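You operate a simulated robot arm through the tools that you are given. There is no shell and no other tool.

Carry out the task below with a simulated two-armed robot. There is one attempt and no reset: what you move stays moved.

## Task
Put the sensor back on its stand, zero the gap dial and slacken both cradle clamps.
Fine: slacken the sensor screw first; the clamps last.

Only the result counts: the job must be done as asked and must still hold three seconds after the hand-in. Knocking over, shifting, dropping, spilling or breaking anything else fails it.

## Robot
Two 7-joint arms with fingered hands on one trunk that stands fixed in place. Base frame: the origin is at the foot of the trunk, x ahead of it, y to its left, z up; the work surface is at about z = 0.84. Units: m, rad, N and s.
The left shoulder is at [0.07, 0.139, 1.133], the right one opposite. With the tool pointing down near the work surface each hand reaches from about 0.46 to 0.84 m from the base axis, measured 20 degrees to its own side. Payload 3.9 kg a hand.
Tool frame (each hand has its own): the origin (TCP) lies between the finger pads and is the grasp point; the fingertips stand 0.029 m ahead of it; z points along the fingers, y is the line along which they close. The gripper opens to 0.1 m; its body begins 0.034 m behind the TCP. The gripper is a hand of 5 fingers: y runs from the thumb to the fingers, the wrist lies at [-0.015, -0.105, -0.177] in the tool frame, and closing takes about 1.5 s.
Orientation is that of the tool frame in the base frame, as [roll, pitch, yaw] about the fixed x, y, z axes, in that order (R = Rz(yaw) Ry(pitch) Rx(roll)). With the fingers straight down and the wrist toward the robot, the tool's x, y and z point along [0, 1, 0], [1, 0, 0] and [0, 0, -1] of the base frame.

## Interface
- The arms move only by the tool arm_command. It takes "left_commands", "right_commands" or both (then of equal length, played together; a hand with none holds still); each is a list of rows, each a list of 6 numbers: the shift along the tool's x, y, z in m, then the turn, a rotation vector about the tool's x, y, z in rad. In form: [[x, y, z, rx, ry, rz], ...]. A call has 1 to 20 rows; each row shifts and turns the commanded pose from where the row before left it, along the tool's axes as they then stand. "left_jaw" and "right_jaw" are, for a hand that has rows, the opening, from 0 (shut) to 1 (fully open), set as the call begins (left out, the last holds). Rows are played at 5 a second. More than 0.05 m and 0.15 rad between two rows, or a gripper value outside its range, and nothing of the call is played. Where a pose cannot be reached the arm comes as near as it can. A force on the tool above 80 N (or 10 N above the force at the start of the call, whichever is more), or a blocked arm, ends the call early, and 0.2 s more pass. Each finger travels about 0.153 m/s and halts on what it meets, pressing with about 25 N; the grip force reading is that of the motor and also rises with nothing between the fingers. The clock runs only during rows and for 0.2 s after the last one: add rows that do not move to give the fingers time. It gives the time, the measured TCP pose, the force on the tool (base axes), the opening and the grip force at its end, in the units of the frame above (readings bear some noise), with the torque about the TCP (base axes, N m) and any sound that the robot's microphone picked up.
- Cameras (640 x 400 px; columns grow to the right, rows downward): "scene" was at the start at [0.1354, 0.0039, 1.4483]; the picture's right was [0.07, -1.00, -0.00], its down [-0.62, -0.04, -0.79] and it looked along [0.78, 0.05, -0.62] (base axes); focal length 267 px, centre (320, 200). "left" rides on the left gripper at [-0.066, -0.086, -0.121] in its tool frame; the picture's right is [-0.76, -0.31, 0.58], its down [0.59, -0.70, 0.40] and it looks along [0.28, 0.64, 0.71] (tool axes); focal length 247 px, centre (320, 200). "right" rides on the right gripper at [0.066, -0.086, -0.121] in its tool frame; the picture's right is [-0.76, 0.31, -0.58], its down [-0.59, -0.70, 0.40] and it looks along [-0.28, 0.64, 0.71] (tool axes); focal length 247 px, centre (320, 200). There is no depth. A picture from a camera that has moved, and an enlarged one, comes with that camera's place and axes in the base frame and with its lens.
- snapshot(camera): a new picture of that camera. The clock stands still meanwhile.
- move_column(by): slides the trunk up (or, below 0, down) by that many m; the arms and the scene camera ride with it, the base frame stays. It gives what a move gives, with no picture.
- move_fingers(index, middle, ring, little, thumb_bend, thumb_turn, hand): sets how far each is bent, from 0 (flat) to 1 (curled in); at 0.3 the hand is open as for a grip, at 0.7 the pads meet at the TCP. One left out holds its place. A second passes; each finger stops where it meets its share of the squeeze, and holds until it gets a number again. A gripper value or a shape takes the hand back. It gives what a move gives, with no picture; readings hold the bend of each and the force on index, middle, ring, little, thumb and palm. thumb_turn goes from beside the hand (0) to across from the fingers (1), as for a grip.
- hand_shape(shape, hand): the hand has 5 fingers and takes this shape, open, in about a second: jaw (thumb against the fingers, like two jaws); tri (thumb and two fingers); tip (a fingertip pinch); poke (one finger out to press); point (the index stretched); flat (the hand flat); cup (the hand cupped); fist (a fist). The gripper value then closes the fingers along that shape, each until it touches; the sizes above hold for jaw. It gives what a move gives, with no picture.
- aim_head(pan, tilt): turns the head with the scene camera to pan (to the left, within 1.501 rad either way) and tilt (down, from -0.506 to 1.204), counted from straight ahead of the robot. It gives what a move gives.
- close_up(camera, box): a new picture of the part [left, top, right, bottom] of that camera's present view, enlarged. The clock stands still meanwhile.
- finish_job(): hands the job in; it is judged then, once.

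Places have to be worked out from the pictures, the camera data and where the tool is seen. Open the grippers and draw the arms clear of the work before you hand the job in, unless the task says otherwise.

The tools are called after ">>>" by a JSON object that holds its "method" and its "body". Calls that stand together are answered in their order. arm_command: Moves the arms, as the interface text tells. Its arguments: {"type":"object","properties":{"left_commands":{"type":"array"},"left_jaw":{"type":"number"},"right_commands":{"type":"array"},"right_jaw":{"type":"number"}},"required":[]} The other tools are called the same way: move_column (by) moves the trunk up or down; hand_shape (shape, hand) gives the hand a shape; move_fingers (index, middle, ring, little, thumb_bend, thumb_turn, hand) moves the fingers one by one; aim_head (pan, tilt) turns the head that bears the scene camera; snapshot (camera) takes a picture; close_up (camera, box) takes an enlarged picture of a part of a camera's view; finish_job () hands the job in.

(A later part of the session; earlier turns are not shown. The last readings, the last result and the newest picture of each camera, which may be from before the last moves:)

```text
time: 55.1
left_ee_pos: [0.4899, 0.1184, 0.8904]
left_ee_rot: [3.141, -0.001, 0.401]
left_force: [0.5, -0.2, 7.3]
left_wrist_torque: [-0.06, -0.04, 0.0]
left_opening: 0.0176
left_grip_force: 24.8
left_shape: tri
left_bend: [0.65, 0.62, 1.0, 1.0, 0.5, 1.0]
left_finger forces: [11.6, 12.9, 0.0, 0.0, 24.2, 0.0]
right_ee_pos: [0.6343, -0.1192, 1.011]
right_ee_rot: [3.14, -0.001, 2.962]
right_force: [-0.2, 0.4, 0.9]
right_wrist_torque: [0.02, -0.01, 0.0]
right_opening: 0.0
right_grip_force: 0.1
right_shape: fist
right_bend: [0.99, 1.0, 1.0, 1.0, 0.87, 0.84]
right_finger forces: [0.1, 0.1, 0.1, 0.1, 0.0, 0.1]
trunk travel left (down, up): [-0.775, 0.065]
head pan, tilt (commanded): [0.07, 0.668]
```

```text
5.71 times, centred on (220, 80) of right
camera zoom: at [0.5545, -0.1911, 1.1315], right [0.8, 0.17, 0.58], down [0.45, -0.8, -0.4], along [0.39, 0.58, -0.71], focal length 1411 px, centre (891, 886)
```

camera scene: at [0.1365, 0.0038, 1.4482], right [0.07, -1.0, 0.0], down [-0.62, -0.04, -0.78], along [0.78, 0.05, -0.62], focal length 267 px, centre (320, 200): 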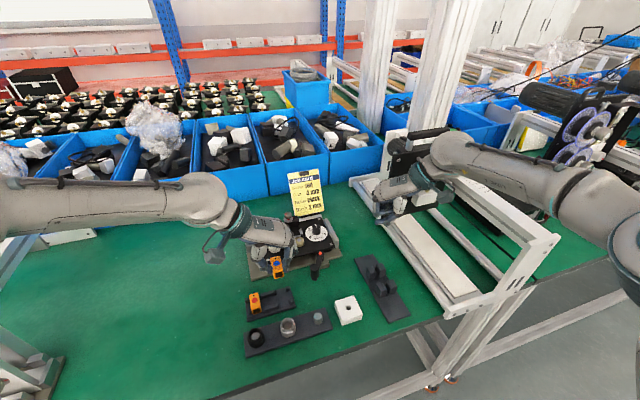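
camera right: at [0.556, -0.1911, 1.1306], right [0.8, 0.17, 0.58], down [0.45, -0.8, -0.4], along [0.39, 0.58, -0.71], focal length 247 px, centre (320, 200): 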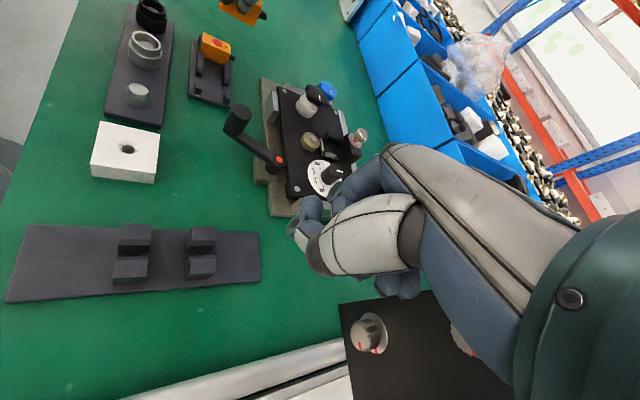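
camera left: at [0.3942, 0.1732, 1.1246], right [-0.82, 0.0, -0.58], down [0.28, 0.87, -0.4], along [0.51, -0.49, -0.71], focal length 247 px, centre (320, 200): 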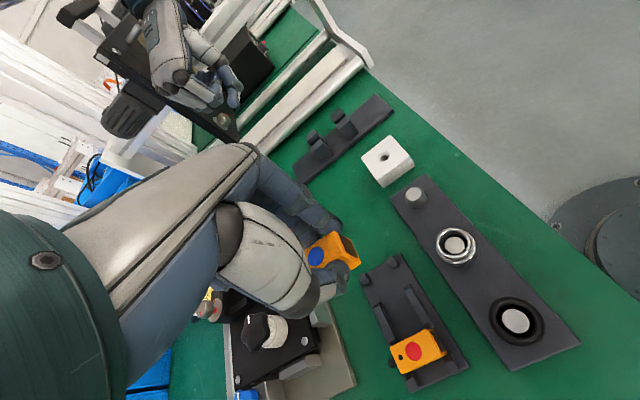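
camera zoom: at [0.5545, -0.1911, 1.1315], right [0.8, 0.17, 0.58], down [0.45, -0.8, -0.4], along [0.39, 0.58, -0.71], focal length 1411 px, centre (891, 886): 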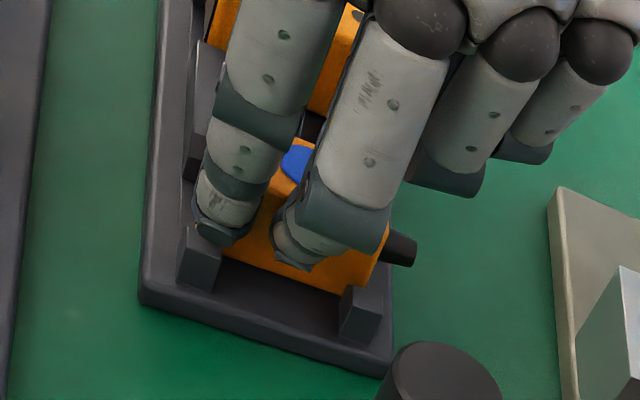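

The upward force rose to 7 N at the expected seated height, so the sensor rests on the stand. I ease up 0.5 mm and open the fingers a little.

>>> {"method": "arm_command", "body": {"left_commands": [[0, 0, -0.0005, 0, 0, 0], [0, 0, 0, 0, 0, 0], [0, 0, 0, 0, 0, 0]], "left_jaw": 0.34}}

>>> {"method": "close_up", "body": {"camera": "scene", "box": [240, 270, 310, 325]}}

>>> {"method": "close_up", "body": {"camera": "right", "box": [190, 45, 250, 115]}}

```text
time: 55.9
left_ee_pos: [0.4893, 0.1188, 0.8885]
left_ee_rot: [-3.14, 0.001, 0.401]
left_force: [0.4, -0.4, 0.6]
left_wrist_torque: [0.02, 0.02, 0.02]
left_opening: 0.0339
left_grip_force: 0.0
left_shape: tri
left_bend: [0.47, 0.5, 0.99, 1.0, 0.44, 1.0]
left_finger forces: [0.1, 0.0, 0.1, 0.1, 0.1, 0.0]
right_ee_pos: [0.6355, -0.1197, 1.0112]
right_ee_rot: [3.141, 0.0, 2.963]
right_force: [0.6, 0.1, 0.6]
right_wrist_torque: [-0.01, 0.01, 0.03]
right_opening: 0.0
right_grip_force: 0.1
right_shape: fist
right_bend: [0.99, 1.0, 1.0, 1.0, 0.87, 0.84]
right_finger forces: [0.0, 0.0, 0.0, 0.1, 0.0, 0.1]
trunk travel left (down, up): [-0.775, 0.065]
head pan, tilt (commanded): [0.07, 0.668]
```

```text
7.27 times, centred on (275, 298) of scene
camera zoom: at [0.1354, 0.0039, 1.4482], right [0.07, -1.0, 0.0], down [-0.62, -0.04, -0.79], along [0.78, 0.05, -0.62], focal length 1944 px, centre (647, -509)
```

zoom: 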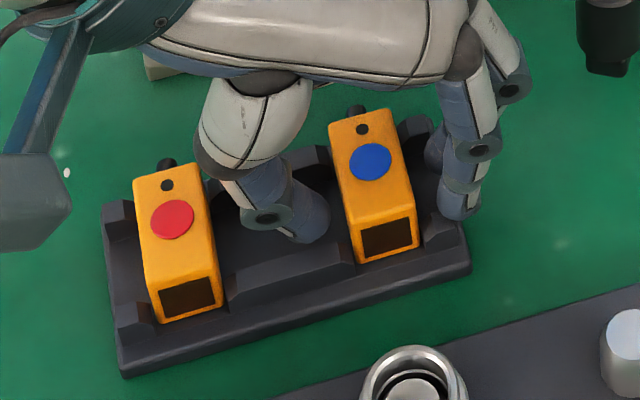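

```text
5.71 times, centred on (220, 80) of right
camera zoom: at [0.5551, -0.191, 1.131], right [0.8, 0.17, 0.58], down [0.45, -0.8, -0.4], along [0.39, 0.58, -0.71], focal length 1411 px, centre (891, 886)
```

zoom: 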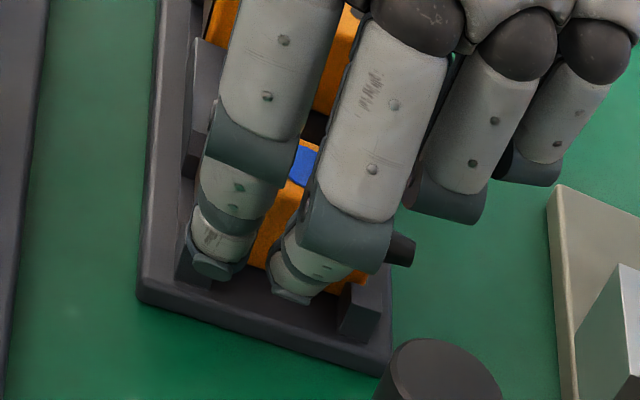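

The sensor stays seated between rails and corner blocks. I lift the hand straight up.

>>> {"method": "arm_command", "body": {"left_commands": [[0, 0, -0.01, 0, 0, 0], [0, 0, -0.02, 0, 0, 0], [0, 0, -0.03, 0, 0, 0], [0, 0, -0.04, 0, 0, 0], [0, 0, -0.04, 0, 0, 0], [0, 0, 0, 0, 0, 0]]}}

>>> {"method": "close_up", "body": {"camera": "scene", "box": [240, 270, 310, 325]}}

>>> {"method": "close_up", "body": {"camera": "right", "box": [180, 25, 250, 115]}}

>>> {"method": "close_up", "body": {"camera": "left", "box": [320, 230, 480, 400]}}

```text
time: 57.3
left_ee_pos: [0.4901, 0.1171, 1.0261]
left_ee_rot: [-3.142, 0.002, 0.403]
left_force: [-0.4, -1.0, 0.5]
left_wrist_torque: [-0.03, 0.02, -0.03]
left_opening: 0.0339
left_grip_force: 0.1
left_shape: tri
left_bend: [0.47, 0.5, 0.99, 1.0, 0.44, 1.0]
left_finger forces: [0.0, 0.0, 0.0, 0.0, 0.0, 0.0]
right_ee_pos: [0.6362, -0.1177, 1.0102]
right_ee_rot: [3.139, 0.001, 2.962]
right_force: [0.5, -0.5, -0.4]
right_wrist_torque: [0.0, 0.0, 0.0]
right_opening: 0.0
right_grip_force: 0.1
right_shape: fist
right_bend: [0.99, 1.0, 1.0, 1.0, 0.87, 0.84]
right_finger forces: [0.0, 0.0, 0.0, 0.0, 0.0, 0.0]
trunk travel left (down, up): [-0.775, 0.065]
head pan, tilt (commanded): [0.07, 0.668]
```

```text
7.27 times, centred on (275, 298) of scene
camera zoom: at [0.1362, 0.0042, 1.4482], right [0.07, -1.0, 0.0], down [-0.62, -0.04, -0.78], along [0.78, 0.05, -0.62], focal length 1944 px, centre (647, -509)
```

zoom: 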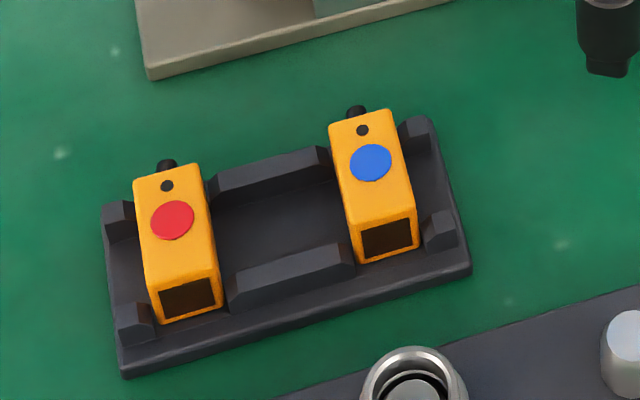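

```text
4.44 times, centred on (215, 70) of right
camera zoom: at [0.5557, -0.1908, 1.1308], right [0.8, 0.17, 0.58], down [0.45, -0.8, -0.4], along [0.39, 0.58, -0.71], focal length 1098 px, centre (787, 778)
```

zoom: 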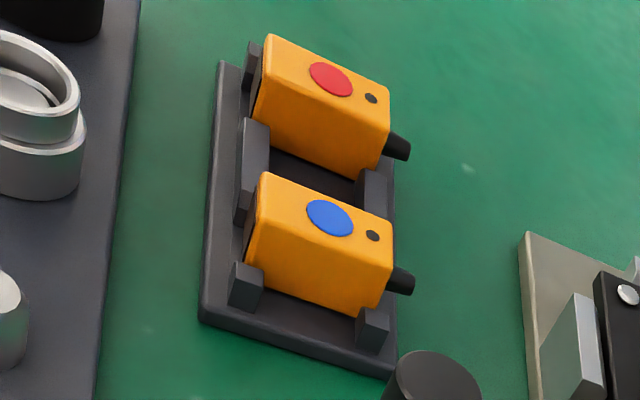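

```text
2.35 times, centred on (400, 315) of left
camera zoom: at [0.3967, 0.171, 1.1482], right [-0.82, -0.01, -0.58], down [0.27, 0.88, -0.4], along [0.51, -0.48, -0.71], focal length 581 px, centre (132, -71)
```

zoom: 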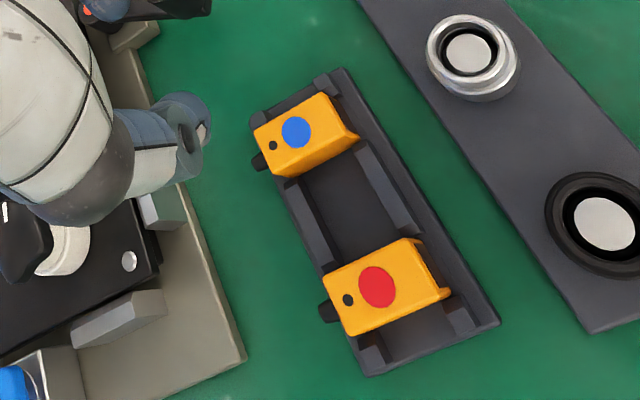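

The blue sensor is seated exactly like the red one. Next is the dial: I set the left hand to the tip pinch and move it above the dial at about (0.694, 0.053).

>>> {"method": "hand_shape", "body": {"shape": "tip", "hand": "left"}}

>>> {"method": "arm_command", "body": {"left_commands": [[0.0271, 0.0232, 0.001, 0, 0, 0], [0.0271, 0.0232, 0.001, 0, 0, 0], [0.0271, 0.0232, 0.001, 0, 0, 0], [0.0271, 0.0232, 0.001, 0, 0, 0], [0.0271, 0.0232, 0.001, 0, 0, 0], [0.0271, 0.0232, 0.001, 0, 0, 0], [0, 0, 0, 0, 0, 0]], "left_jaw": 0.6}}

>>> {"method": "snapshot", "body": {"camera": "left"}}

>>> {"method": "close_up", "body": {"camera": "scene", "box": [280, 190, 360, 260]}}

>>> {"method": "close_up", "body": {"camera": "right", "box": [270, 60, 420, 220]}}

```text
time: 58.2
left_ee_pos: [0.4907, 0.1154, 1.0259]
left_ee_rot: [3.142, 0.0, 0.402]
left_force: [0.3, 0.2, 0.0]
left_wrist_torque: [0.01, -0.01, 0.03]
left_opening: 0.0997
left_grip_force: 0.1
left_shape: tip
left_bend: [0.3, 0.98, 0.99, 1.0, 0.3, 0.98]
left_finger forces: [0.1, 0.1, 0.0, 0.1, 0.0, 0.1]
right_ee_pos: [0.6351, -0.1181, 1.0109]
right_ee_rot: [3.14, 0.0, 2.962]
right_force: [0.8, 0.0, 0.1]
right_wrist_torque: [-0.01, -0.01, -0.02]
right_opening: 0.0
right_grip_force: 0.1
right_shape: fist
right_bend: [0.99, 1.0, 1.0, 1.0, 0.87, 0.84]
right_finger forces: [0.0, 0.0, 0.1, 0.0, 0.0, 0.0]
trunk travel left (down, up): [-0.775, 0.065]
head pan, tilt (commanded): [0.07, 0.668]
```

```text
time: 59.8
left_ee_pos: [0.692, 0.053, 1.0243]
left_ee_rot: [3.138, -0.001, 0.401]
left_force: [-0.3, 0.1, -0.3]
left_wrist_torque: [-0.01, 0.0, 0.01]
left_opening: 0.0601
left_grip_force: 0.0
left_shape: tip
left_bend: [0.45, 0.98, 0.99, 1.0, 0.3, 1.0]
left_finger forces: [0.0, 0.1, 0.0, 0.0, 0.0, 0.1]
right_ee_pos: [0.6342, -0.1179, 1.0112]
right_ee_rot: [-3.141, 0.0, 2.962]
right_force: [-0.1, -0.2, -0.1]
right_wrist_torque: [0.01, 0.0, 0.0]
right_opening: 0.0
right_grip_force: 0.0
right_shape: fist
right_bend: [0.99, 1.0, 1.0, 1.0, 0.87, 0.84]
right_finger forces: [0.0, 0.0, 0.0, 0.0, 0.1, 0.1]
trunk travel left (down, up): [-0.775, 0.065]
head pan, tilt (commanded): [0.07, 0.668]
```

```text
taken
camera left: at [0.5983, 0.1073, 1.1462], right [-0.82, -0.01, -0.58], down [0.27, 0.88, -0.4], along [0.51, -0.48, -0.71], focal length 247 px, centre (320, 200)
```

left: 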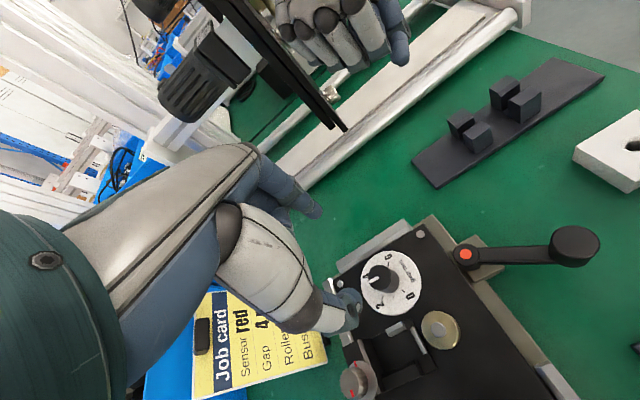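

```text
5.71 times, centred on (320, 225) of scene
camera zoom: at [0.1343, 0.0047, 1.4484], right [0.07, -1.0, 0.0], down [-0.62, -0.04, -0.79], along [0.78, 0.05, -0.62], focal length 1527 px, centre (320, 57)
```

zoom: 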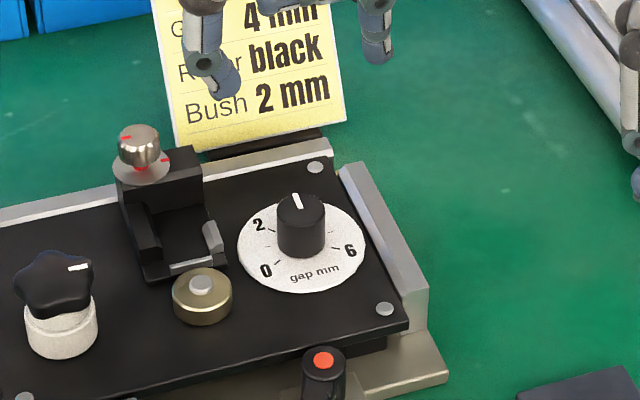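

```text
2.50 times, centred on (345, 140) of right
camera zoom: at [0.5543, -0.1903, 1.1317], right [0.8, 0.17, 0.58], down [0.45, -0.8, -0.4], along [0.39, 0.58, -0.71], focal length 617 px, centre (258, 350)
```

zoom: 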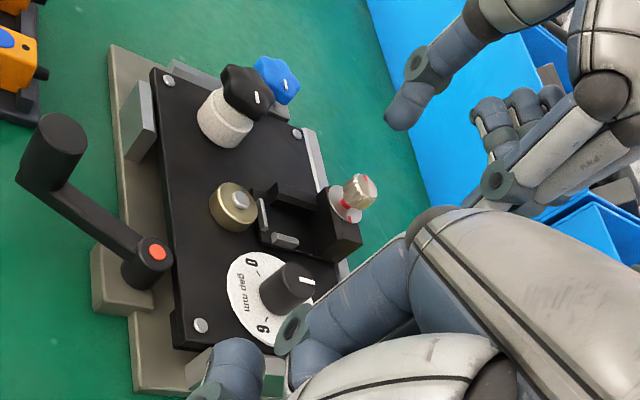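

I zoom on the dial to read its scale and pointer, and locate the knob.

>>> {"method": "close_up", "body": {"camera": "left", "box": [345, 235, 435, 325]}}

>>> {"method": "close_up", "body": {"camera": "scene", "box": [305, 205, 335, 230]}}

>>> {"method": "close_up", "body": {"camera": "right", "box": [350, 150, 410, 210]}}

```text
4.44 times, centred on (390, 280) of left
camera zoom: at [0.5983, 0.1073, 1.1462], right [-0.82, -0.01, -0.58], down [0.27, 0.88, -0.4], along [0.51, -0.48, -0.71], focal length 1098 px, centre (9, -156)
```

zoom: 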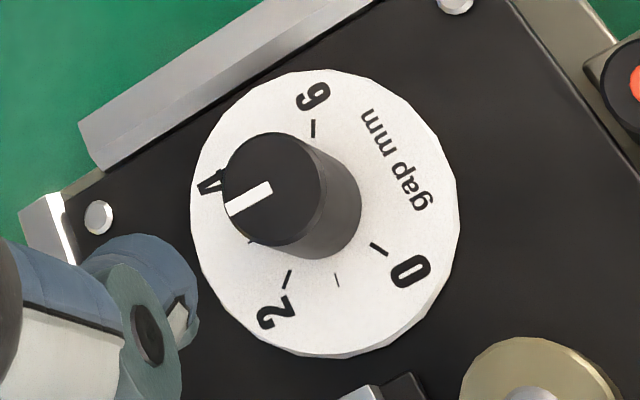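

```text
16.00 times, centred on (320, 218) of scene
camera zoom: at [0.1343, 0.0047, 1.4484], right [0.07, -1.0, 0.0], down [-0.62, -0.04, -0.79], along [0.78, 0.05, -0.62], focal length 4277 px, centre (320, -80)
```

zoom: 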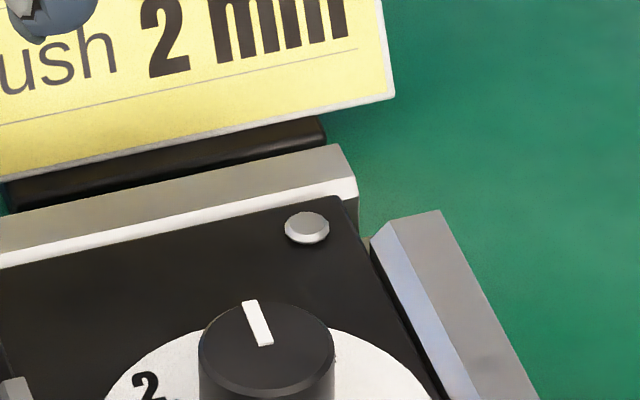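

```text
6.67 times, centred on (380, 180) of right
camera zoom: at [0.5543, -0.1903, 1.1317], right [0.8, 0.17, 0.58], down [0.45, -0.8, -0.4], along [0.39, 0.58, -0.71], focal length 1646 px, centre (-80, 333)
```

zoom: 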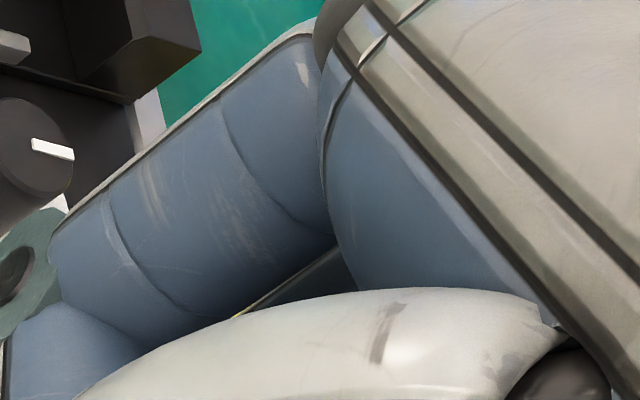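

The scale is 40° per mm with 0 at 120° counter-clockwise from straight back; the pointer stands at about 3 (straight back). The knob centre lies about (+3.5, −1.5) mm from the TCP in tool axes, so I shift and lower to z≈0.965 for a closer check.

>>> {"method": "arm_command", "body": {"left_commands": [[0.0035, -0.0015, 0.02, 0, 0, 0], [0, 0, 0.02, 0, 0, 0], [0, 0, 0.02, 0, 0, 0], [0, 0, 0, 0, 0, 0]], "left_jaw": 0.4}}

>>> {"method": "close_up", "body": {"camera": "left", "box": [300, 190, 430, 300]}}

>>> {"method": "close_up", "body": {"camera": "scene", "box": [280, 190, 360, 260]}}

>>> {"method": "close_up", "body": {"camera": "right", "box": [300, 90, 420, 200]}}

```text
time: 60.8
left_ee_pos: [0.6957, 0.057, 0.9636]
left_ee_rot: [-3.142, -0.001, 0.4]
left_force: [0.2, -0.1, -0.1]
left_wrist_torque: [0.01, -0.01, -0.01]
left_opening: 0.0407
left_grip_force: 0.0
left_shape: tip
left_bend: [0.48, 0.98, 0.99, 1.0, 0.41, 1.0]
left_finger forces: [0.1, 0.1, 0.1, 0.1, 0.1, 0.0]
right_ee_pos: [0.6362, -0.1184, 1.0099]
right_ee_rot: [3.14, 0.0, 2.961]
right_force: [-0.2, 0.9, 0.5]
right_wrist_torque: [-0.02, -0.01, -0.01]
right_opening: 0.0
right_grip_force: 0.1
right_shape: fist
right_bend: [0.99, 1.0, 1.0, 1.0, 0.87, 0.84]
right_finger forces: [0.0, 0.0, 0.0, 0.0, 0.1, 0.0]
trunk travel left (down, up): [-0.775, 0.065]
head pan, tilt (commanded): [0.07, 0.668]
```

```text
3.64 times, centred on (365, 245) of left
camera zoom: at [0.6017, 0.1101, 1.0849], right [-0.82, -0.01, -0.58], down [0.27, 0.88, -0.4], along [0.51, -0.48, -0.71], focal length 898 px, centre (156, 36)
```

zoom: 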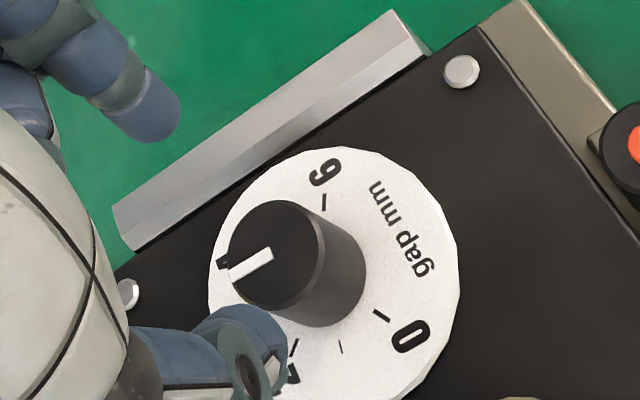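

```text
5.71 times, centred on (320, 225) of scene
camera zoom: at [0.1352, 0.0041, 1.4483], right [0.07, -1.0, 0.0], down [-0.62, -0.04, -0.79], along [0.78, 0.05, -0.62], focal length 1527 px, centre (320, 57)
```

zoom: 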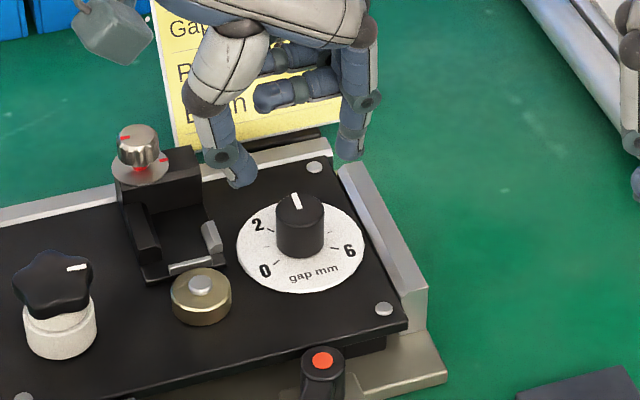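

```text
3.64 times, centred on (360, 145) of right
camera zoom: at [0.555, -0.1908, 1.1312], right [0.8, 0.17, 0.58], down [0.45, -0.8, -0.4], along [0.39, 0.58, -0.71], focal length 898 px, centre (174, 400)
```

zoom: 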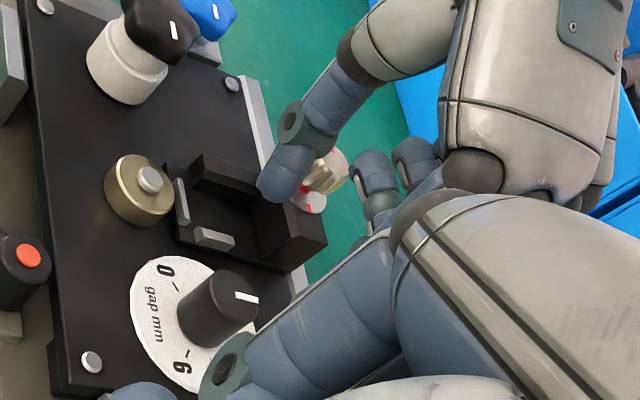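

Knob centre is within about 1 mm of the tool axis. I make the tiny correction and lower to grip height (TCP z≈0.917).

>>> {"method": "arm_command", "body": {"left_commands": [[-0.001, -0.0007, 0.016, 0, 0, 0], [0, 0, 0.016, 0, 0, 0], [0, 0, 0.015, 0, 0, 0], [0, 0, 0, 0, 0, 0]]}}

>>> {"method": "close_up", "body": {"camera": "left", "box": [260, 180, 400, 290]}}

>>> {"method": "close_up", "body": {"camera": "scene", "box": [280, 190, 360, 260]}}

```text
time: 61.8
left_ee_pos: [0.6942, 0.0565, 0.9175]
left_ee_rot: [-3.141, 0.0, 0.402]
left_force: [0.2, 0.5, -0.4]
left_wrist_torque: [-0.03, 0.0, 0.0]
left_opening: 0.0407
left_grip_force: 0.1
left_shape: tip
left_bend: [0.48, 0.98, 0.99, 1.0, 0.41, 1.0]
left_finger forces: [0.0, 0.0, 0.0, 0.0, 0.0, 0.0]
right_ee_pos: [0.6347, -0.1183, 1.0113]
right_ee_rot: [3.139, -0.001, 2.962]
right_force: [0.4, -0.1, -0.6]
right_wrist_torque: [0.0, -0.01, -0.03]
right_opening: 0.0
right_grip_force: 0.1
right_shape: fist
right_bend: [0.99, 1.0, 1.0, 1.0, 0.87, 0.84]
right_finger forces: [0.0, 0.0, 0.1, 0.1, 0.1, 0.0]
trunk travel left (down, up): [-0.775, 0.065]
head pan, tilt (commanded): [0.07, 0.668]
```

```text
3.64 times, centred on (330, 235) of left
camera zoom: at [0.6012, 0.11, 1.0379], right [-0.82, -0.01, -0.58], down [0.27, 0.88, -0.4], along [0.51, -0.48, -0.71], focal length 898 px, centre (284, 73)
```

zoom: 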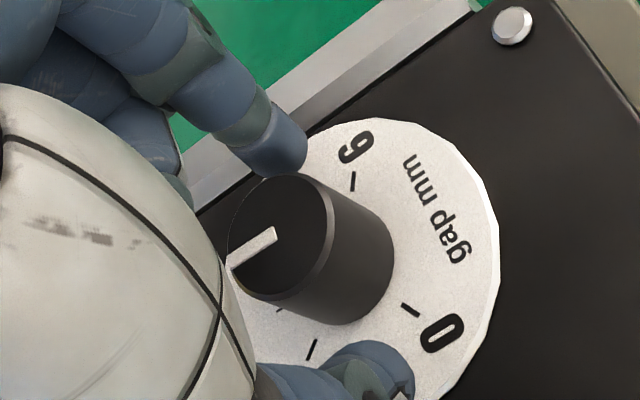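

```text
5.71 times, centred on (320, 225) of scene
camera zoom: at [0.1352, 0.004, 1.4483], right [0.07, -1.0, 0.0], down [-0.62, -0.04, -0.79], along [0.78, 0.05, -0.62], focal length 1527 px, centre (320, 57)
```

zoom: 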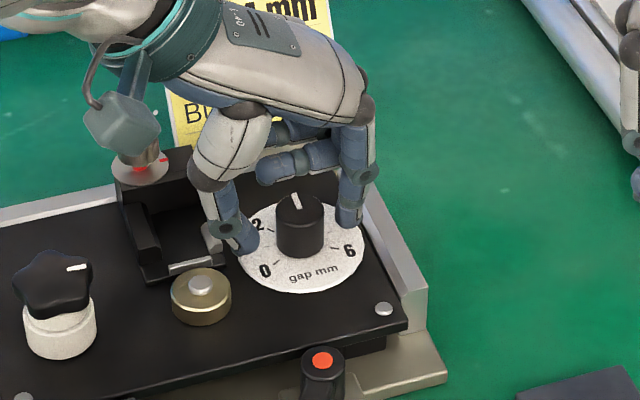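

Fingers straddle the dial knob without contact. I close on it.

>>> {"method": "arm_command", "body": {"left_commands": [[0, 0, 0, 0, 0, 0], [0, 0, 0, 0, 0, 0], [0, 0, 0, 0, 0, 0], [0, 0, 0, 0, 0, 0], [0, 0, 0, 0, 0, 0]], "left_jaw": 0.0}}

>>> {"method": "close_up", "body": {"camera": "left", "box": [260, 180, 400, 290]}}

```text
time: 63.0
left_ee_pos: [0.6947, 0.0569, 0.9157]
left_ee_rot: [3.141, -0.001, 0.402]
left_force: [-2.4, -1.2, 1.1]
left_wrist_torque: [-0.04, 0.02, 0.0]
left_opening: 0.0191
left_grip_force: 24.9
left_shape: tip
left_bend: [0.61, 1.0, 1.0, 1.0, 0.55, 1.0]
left_finger forces: [22.4, 0.0, 0.0, 0.0, 22.1, 0.0]
right_ee_pos: [0.6353, -0.1183, 1.01]
right_ee_rot: [3.141, 0.0, 2.962]
right_force: [0.8, 0.2, 0.0]
right_wrist_torque: [-0.04, 0.01, 0.03]
right_opening: 0.0
right_grip_force: 0.1
right_shape: fist
right_bend: [0.99, 1.0, 1.0, 1.0, 0.87, 0.84]
right_finger forces: [0.0, 0.0, 0.0, 0.1, 0.0, 0.0]
trunk travel left (down, up): [-0.775, 0.065]
head pan, tilt (commanded): [0.07, 0.668]
```

```text
3.64 times, centred on (330, 235) of left
camera zoom: at [0.6011, 0.1097, 1.0378], right [-0.82, -0.01, -0.58], down [0.27, 0.88, -0.4], along [0.51, -0.48, -0.71], focal length 898 px, centre (284, 73)
```

zoom: 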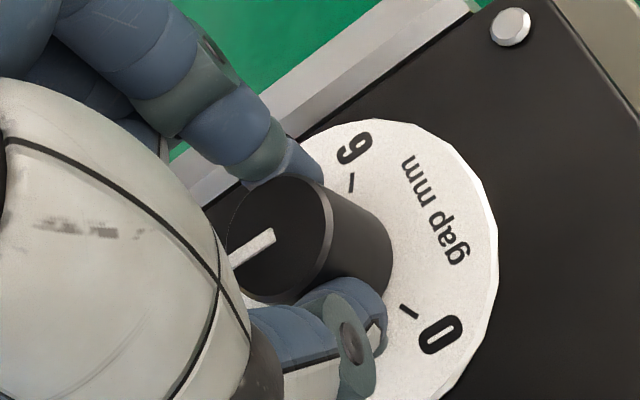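

Gripped evenly. First counter-clockwise stroke of about 1.0 rad.

>>> {"method": "arm_command", "body": {"left_commands": [[0, 0, 0, 0, 0, -0.1], [0, 0, 0, 0, 0, -0.1], [0, 0, 0, 0, 0, -0.1], [0, 0, 0, 0, 0, -0.1], [0, 0, 0, 0, 0, -0.1], [0, 0, 0, 0, 0, -0.1], [0, 0, 0, 0, 0, -0.1], [0, 0, 0, 0, 0, -0.1], [0, 0, 0, 0, 0, -0.1], [0, 0, 0, 0, 0, -0.1], [0, 0, 0, 0, 0, 0]]}}

>>> {"method": "close_up", "body": {"camera": "left", "box": [260, 180, 400, 290]}}

>>> {"method": "close_up", "body": {"camera": "scene", "box": [280, 190, 360, 260]}}

```text
time: 65.4
left_ee_pos: [0.6953, 0.055, 0.9161]
left_ee_rot: [3.141, 0.0, 1.402]
left_force: [-1.4, -7.5, -0.3]
left_wrist_torque: [-0.13, -0.01, -0.04]
left_opening: 0.019
left_grip_force: 25.0
left_shape: tip
left_bend: [0.61, 1.0, 1.0, 1.0, 0.56, 1.0]
left_finger forces: [24.3, 0.0, 0.0, 0.1, 23.3, 0.0]
right_ee_pos: [0.6351, -0.1194, 1.0099]
right_ee_rot: [3.138, 0.0, 2.961]
right_force: [-0.2, 0.4, 0.0]
right_wrist_torque: [0.0, 0.02, -0.02]
right_opening: 0.0
right_grip_force: 0.1
right_shape: fist
right_bend: [0.99, 1.0, 1.0, 1.0, 0.87, 0.84]
right_finger forces: [0.1, 0.0, 0.0, 0.0, 0.1, 0.0]
trunk travel left (down, up): [-0.775, 0.065]
head pan, tilt (commanded): [0.07, 0.668]
```

```text
3.64 times, centred on (330, 235) of left
camera zoom: at [0.5997, 0.0056, 1.0379], right [-0.43, -0.69, -0.58], down [-0.59, 0.7, -0.4], along [0.68, 0.17, -0.71], focal length 898 px, centre (284, 73)
```

zoom: 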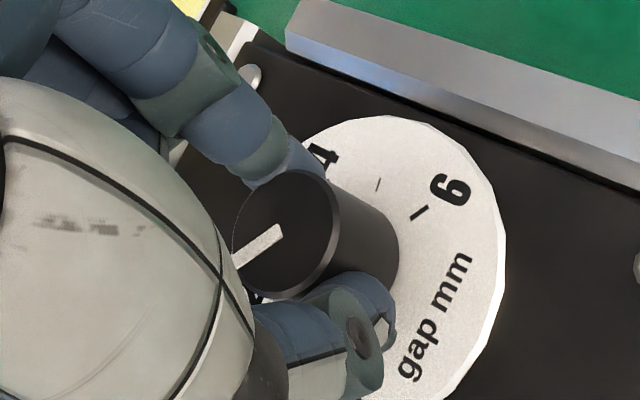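

```text
5.71 times, centred on (320, 225) of scene
camera zoom: at [0.1356, 0.0027, 1.4483], right [0.07, -1.0, 0.0], down [-0.62, -0.04, -0.79], along [0.78, 0.05, -0.62], focal length 1527 px, centre (320, 57)
```

zoom: 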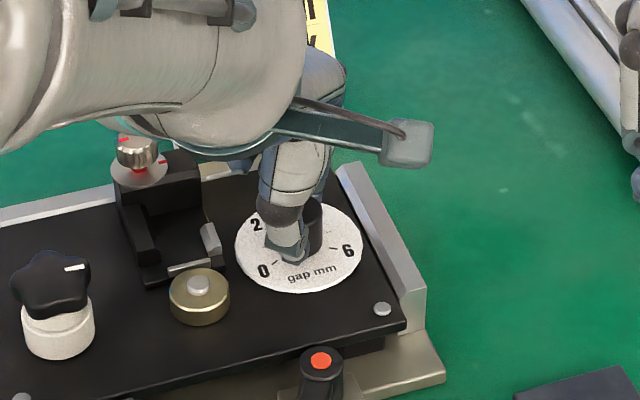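

The pointer turned with the hand without slip. I release, rotate back and regrip for the second stroke.

>>> {"method": "arm_command", "body": {"left_commands": [[0, 0, 0, 0, 0, 0], [0, 0, 0, 0, 0, 0], [0, 0, 0, 0, 0, 0.14], [0, 0, 0, 0, 0, 0.14], [0, 0, 0, 0, 0, 0.14], [0, 0, 0, 0, 0, 0.14], [0, 0, 0, 0, 0, 0.14], [0, 0, 0, 0, 0, 0.14], [0, 0, 0, 0, 0, 0.14], [0, 0, 0, 0, 0, 0.14], [0, 0, 0, 0, 0, 0]], "left_jaw": 0.4}}

>>> {"method": "close_up", "body": {"camera": "left", "box": [260, 180, 400, 290]}}

>>> {"method": "close_up", "body": {"camera": "scene", "box": [280, 190, 360, 260]}}

>>> {"method": "close_up", "body": {"camera": "right", "box": [300, 120, 390, 200]}}

```text
time: 67.8
left_ee_pos: [0.696, 0.0569, 0.9174]
left_ee_rot: [3.139, -0.001, 0.28]
left_force: [1.2, -0.3, -0.2]
left_wrist_torque: [-0.01, 0.02, -0.01]
left_opening: 0.0399
left_grip_force: 0.1
left_shape: tip
left_bend: [0.48, 0.98, 0.99, 1.0, 0.41, 1.0]
left_finger forces: [0.0, 0.0, 0.0, 0.1, 0.1, 0.1]
right_ee_pos: [0.6345, -0.1187, 1.0112]
right_ee_rot: [3.141, 0.0, 2.961]
right_force: [-0.1, 0.2, 0.0]
right_wrist_torque: [-0.03, 0.01, -0.02]
right_opening: 0.0001
right_grip_force: 0.1
right_shape: fist
right_bend: [0.99, 1.0, 1.0, 1.0, 0.87, 0.84]
right_finger forces: [0.0, 0.0, 0.0, 0.0, 0.1, 0.1]
trunk travel left (down, up): [-0.775, 0.065]
head pan, tilt (commanded): [0.07, 0.668]
```

```text
3.64 times, centred on (330, 235) of left
camera zoom: at [0.6082, 0.1215, 1.0383], right [-0.81, 0.09, -0.58], down [0.37, 0.84, -0.4], along [0.45, -0.54, -0.71], focal length 898 px, centre (284, 73)
```

zoom: 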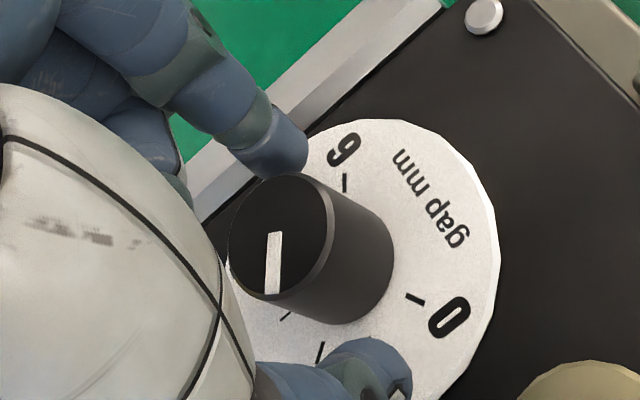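

```text
5.71 times, centred on (320, 225) of scene
camera zoom: at [0.135, 0.0042, 1.4483], right [0.07, -1.0, 0.0], down [-0.62, -0.04, -0.79], along [0.78, 0.05, -0.62], focal length 1527 px, centre (320, 57)
```

zoom: 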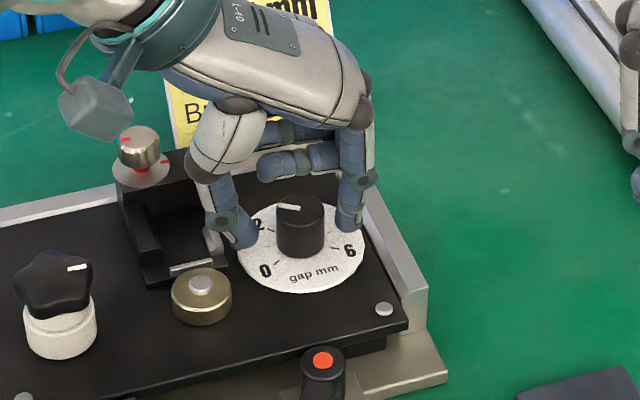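

```text
5.00 times, centred on (345, 160) of right
camera zoom: at [0.5549, -0.1907, 1.1313], right [0.8, 0.17, 0.58], down [0.45, -0.8, -0.4], along [0.39, 0.58, -0.71], focal length 1235 px, centre (195, 400)
```

zoom: 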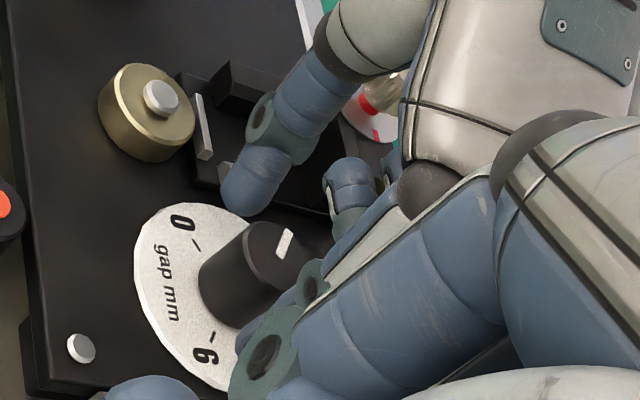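

Pointer is now at about 1.5 (58° turned). The 0 tick lies at base angle ≈143.6° and the pointer at ≈82°, so I need about 62° more. I regrip and turn 1.07 rad.

>>> {"method": "arm_command", "body": {"left_commands": [[0, 0, 0, 0, 0, 0], [0, 0, 0, 0, 0, 0], [0, 0, 0, 0, 0, 0], [0, 0, 0, 0, 0, 0], [0, 0, 0, 0, 0, 0]], "left_jaw": 0.0}}

>>> {"method": "arm_command", "body": {"left_commands": [[0, 0, 0, 0, 0, -0.107], [0, 0, 0, 0, 0, -0.107], [0, 0, 0, 0, 0, -0.107], [0, 0, 0, 0, 0, -0.107], [0, 0, 0, 0, 0, -0.107], [0, 0, 0, 0, 0, -0.107], [0, 0, 0, 0, 0, -0.107], [0, 0, 0, 0, 0, -0.107], [0, 0, 0, 0, 0, -0.107], [0, 0, 0, 0, 0, -0.107], [0, 0, 0, 0, 0, 0]]}}

>>> {"method": "close_up", "body": {"camera": "left", "box": [260, 180, 400, 290]}}

>>> {"method": "close_up", "body": {"camera": "right", "box": [300, 120, 390, 200]}}

```text
time: 69.0
left_ee_pos: [0.6955, 0.0567, 0.9168]
left_ee_rot: [-3.141, 0.0, 0.281]
left_force: [-1.8, -0.6, 0.5]
left_wrist_torque: [-0.02, 0.02, 0.0]
left_opening: 0.0191
left_grip_force: 25.5
left_shape: tip
left_bend: [0.61, 1.0, 1.0, 1.0, 0.55, 1.0]
left_finger forces: [22.5, 0.1, 0.1, 0.1, 22.6, 0.0]
right_ee_pos: [0.6346, -0.1186, 1.0103]
right_ee_rot: [3.138, -0.002, 2.962]
right_force: [-0.3, 0.7, -0.2]
right_wrist_torque: [-0.01, 0.01, 0.02]
right_opening: 0.0
right_grip_force: 0.2
right_shape: fist
right_bend: [0.99, 1.0, 1.0, 1.0, 0.87, 0.84]
right_finger forces: [0.0, 0.0, 0.1, 0.0, 0.0, 0.0]
trunk travel left (down, up): [-0.775, 0.065]
head pan, tilt (commanded): [0.07, 0.668]
```

```text
time: 71.4
left_ee_pos: [0.6964, 0.0559, 0.9166]
left_ee_rot: [3.139, 0.0, 1.354]
left_force: [-1.2, -7.0, 0.2]
left_wrist_torque: [-0.18, -0.02, -0.08]
left_opening: 0.0192
left_grip_force: 25.1
left_shape: tip
left_bend: [0.61, 1.0, 1.0, 1.0, 0.55, 1.0]
left_finger forces: [24.4, 0.0, 0.0, 0.1, 23.2, 0.1]
right_ee_pos: [0.6343, -0.1199, 1.0107]
right_ee_rot: [3.139, 0.001, 2.963]
right_force: [-0.4, 0.3, -0.8]
right_wrist_torque: [0.03, 0.0, -0.01]
right_opening: 0.0
right_grip_force: 0.0
right_shape: fist
right_bend: [0.99, 1.0, 1.0, 1.0, 0.87, 0.84]
right_finger forces: [0.0, 0.0, 0.0, 0.0, 0.1, 0.0]
trunk travel left (down, up): [-0.775, 0.065]
head pan, tilt (commanded): [0.07, 0.668]
```

```text
3.64 times, centred on (330, 235) of left
camera zoom: at [0.5972, 0.0107, 1.0381], right [-0.46, -0.67, -0.58], down [-0.56, 0.73, -0.4], along [0.69, 0.14, -0.71], focal length 898 px, centre (284, 73)
```

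zoom: 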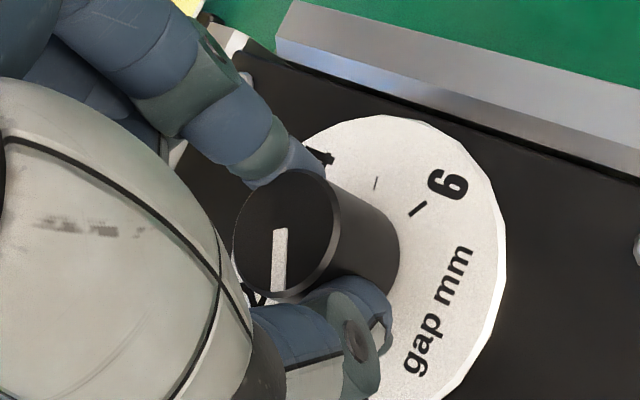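

```text
5.00 times, centred on (345, 160) of right
camera zoom: at [0.555, -0.192, 1.131], right [0.8, 0.17, 0.58], down [0.45, -0.8, -0.4], along [0.39, 0.58, -0.71], focal length 1235 px, centre (195, 400)
```

zoom: 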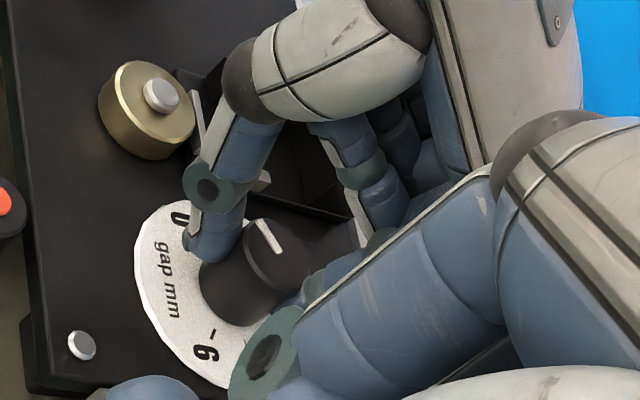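

By my measure the pointer is at base angle ≈141° against the 0 tick at ≈143.6°. I release and lift to check the pointer against the 0 tick unobstructed.

>>> {"method": "arm_command", "body": {"left_commands": [[0, 0, 0, 0, 0, 0], [0, 0, 0, 0, 0, 0], [0, 0, -0.02, 0, 0, 0], [0, 0, -0.03, 0, 0, 0], [0, 0, -0.03, 0, 0, 0], [0, 0, 0, 0, 0, 0]], "left_jaw": 0.45}}

>>> {"method": "snapshot", "body": {"camera": "left"}}

>>> {"method": "close_up", "body": {"camera": "left", "box": [360, 210, 450, 300]}}

>>> {"method": "close_up", "body": {"camera": "right", "box": [310, 130, 370, 190]}}

>>> {"method": "close_up", "body": {"camera": "scene", "box": [295, 200, 345, 245]}}

```text
time: 72.8
left_ee_pos: [0.696, 0.057, 0.9966]
left_ee_rot: [3.14, 0.002, 1.35]
left_force: [0.6, -0.7, 0.0]
left_wrist_torque: [-0.02, -0.01, -0.03]
left_opening: 0.0441
left_grip_force: 0.1
left_shape: tip
left_bend: [0.46, 0.98, 0.99, 1.0, 0.39, 1.0]
left_finger forces: [0.0, 0.0, 0.0, 0.1, 0.0, 0.1]
right_ee_pos: [0.6336, -0.1182, 1.0102]
right_ee_rot: [3.14, 0.001, 2.96]
right_force: [-0.3, -1.1, 1.8]
right_wrist_torque: [-0.02, -0.01, -0.03]
right_opening: 0.0002
right_grip_force: 0.1
right_shape: fist
right_bend: [0.99, 1.0, 1.0, 1.0, 0.87, 0.84]
right_finger forces: [0.0, 0.0, 0.0, 0.1, 0.0, 0.0]
trunk travel left (down, up): [-0.775, 0.065]
head pan, tilt (commanded): [0.07, 0.668]
```

```text
taken
camera left: at [0.598, 0.0119, 1.1179], right [-0.46, -0.67, -0.58], down [-0.56, 0.73, -0.4], along [0.69, 0.14, -0.71], focal length 247 px, centre (320, 200)
```

left: 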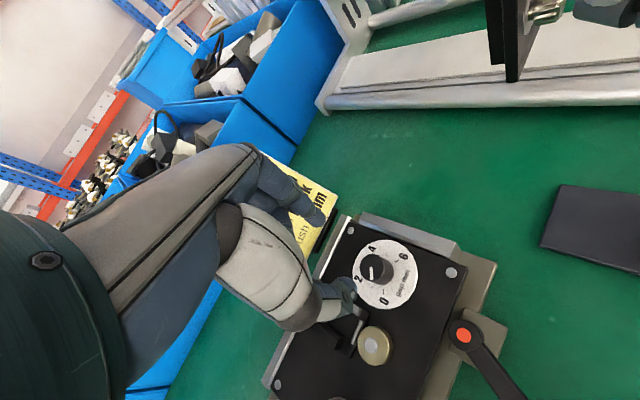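

```text
4.44 times, centred on (405, 255) of left
camera zoom: at [0.598, 0.0119, 1.1179], right [-0.46, -0.67, -0.58], down [-0.56, 0.73, -0.4], along [0.69, 0.14, -0.71], focal length 1098 px, centre (-58, -44)
```

zoom: 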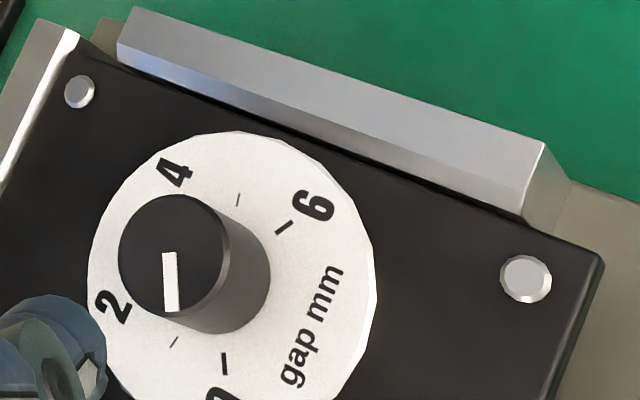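

```text
6.67 times, centred on (340, 160) of right
camera zoom: at [0.5556, -0.191, 1.1308], right [0.8, 0.17, 0.58], down [0.45, -0.8, -0.4], along [0.39, 0.58, -0.71], focal length 1646 px, centre (187, 467)
```

zoom: 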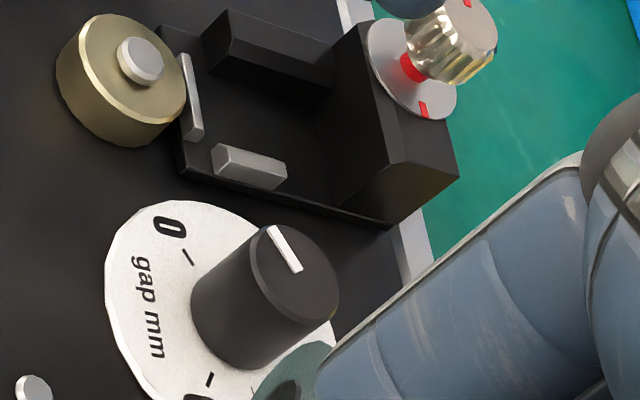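

```text
8.89 times, centred on (320, 222) of scene
camera zoom: at [0.136, 0.0039, 1.4482], right [0.07, -1.0, 0.0], down [-0.62, -0.04, -0.78], along [0.78, 0.05, -0.62], focal length 2376 px, centre (320, 0)
```

zoom: 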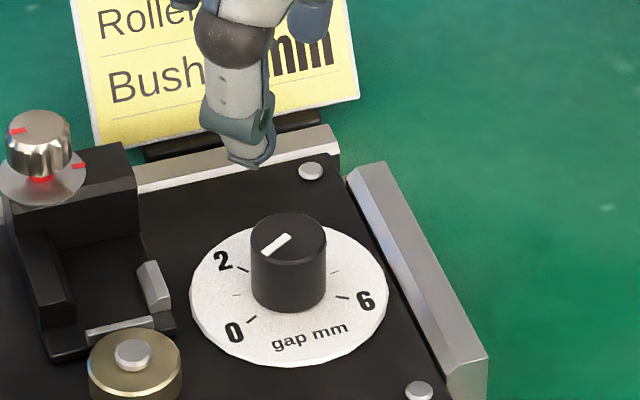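

Measured against the tick marks in two views, the pointer stands at 120–121° from the 3 mark, i.e. at 0. Dial done. Now the clamps: I move the left hand over to the blue clamp knob to look at it.

>>> {"method": "arm_command", "body": {"left_commands": [[0.025, -0.0155, -0.007, 0, 0, 0.05], [0.025, -0.0155, -0.007, 0, 0, 0.05], [0.025, -0.0155, -0.007, 0, 0, 0.05], [0.025, -0.0155, -0.007, 0, 0, 0.05], [0.025, -0.0155, -0.007, 0, 0, 0.05], [0.025, -0.0155, -0.007, 0, 0, 0.05], [0, 0, 0, 0, 0, 0]], "left_jaw": 0.6}}

>>> {"method": "snapshot", "body": {"camera": "left"}}

>>> {"method": "snapshot", "body": {"camera": "right"}}

>>> {"method": "close_up", "body": {"camera": "scene", "box": [230, 200, 310, 270]}}

```text
time: 74.4
left_ee_pos: [0.6574, 0.2294, 1.0377]
left_ee_rot: [3.141, 0.0, 1.049]
left_force: [-0.7, -0.3, 0.0]
left_wrist_torque: [0.01, 0.01, 0.02]
left_opening: 0.06
left_grip_force: 0.0
left_shape: tip
left_bend: [0.45, 0.98, 0.99, 1.0, 0.3, 1.0]
left_finger forces: [0.1, 0.0, 0.0, 0.0, 0.0, 0.0]
right_ee_pos: [0.6349, -0.1185, 1.0097]
right_ee_rot: [3.139, 0.0, 2.96]
right_force: [-0.7, -0.2, 0.5]
right_wrist_torque: [-0.01, 0.01, 0.04]
right_opening: 0.0
right_grip_force: 0.1
right_shape: fist
right_bend: [0.99, 1.0, 1.0, 1.0, 0.87, 0.84]
right_finger forces: [0.0, 0.0, 0.0, 0.1, 0.0, 0.0]
trunk travel left (down, up): [-0.775, 0.065]
head pan, tilt (commanded): [0.07, 0.668]
```

```text
taken
camera left: at [0.5503, 0.2145, 1.159], right [-0.64, -0.5, -0.58], down [-0.32, 0.86, -0.4], along [0.7, -0.07, -0.71], focal length 247 px, centre (320, 200)
```

left: 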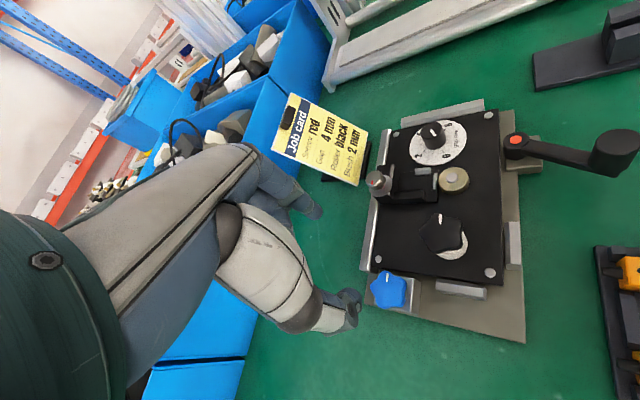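

```text
taken
camera right: at [0.5553, -0.1917, 1.1309], right [0.8, 0.17, 0.58], down [0.45, -0.8, -0.4], along [0.39, 0.58, -0.71], focal length 247 px, centre (320, 200)
```

right: 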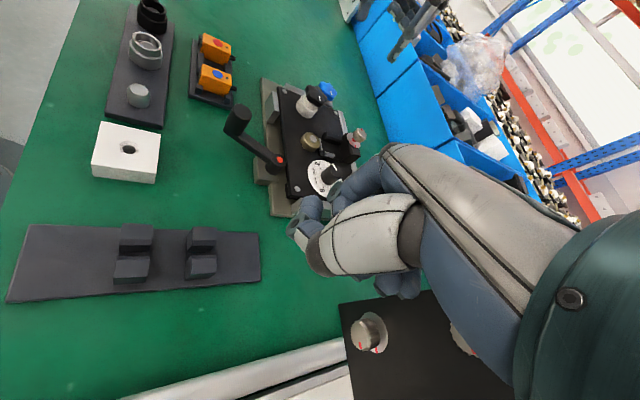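

```text
5.71 times, centred on (270, 235) of scene
camera zoom: at [0.1356, 0.003, 1.4483], right [0.07, -1.0, 0.0], down [-0.62, -0.04, -0.79], along [0.78, 0.05, -0.62], focal length 1527 px, centre (606, 0)
```

zoom: 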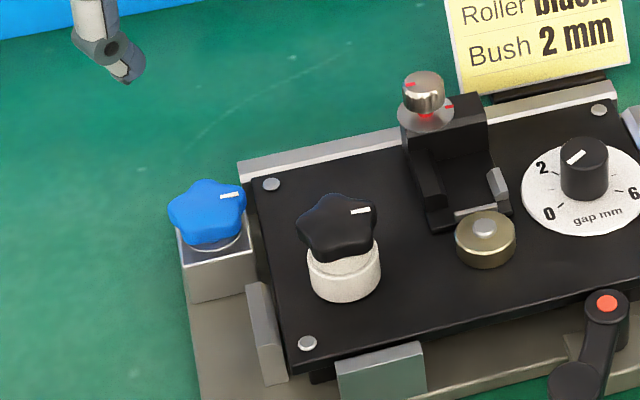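

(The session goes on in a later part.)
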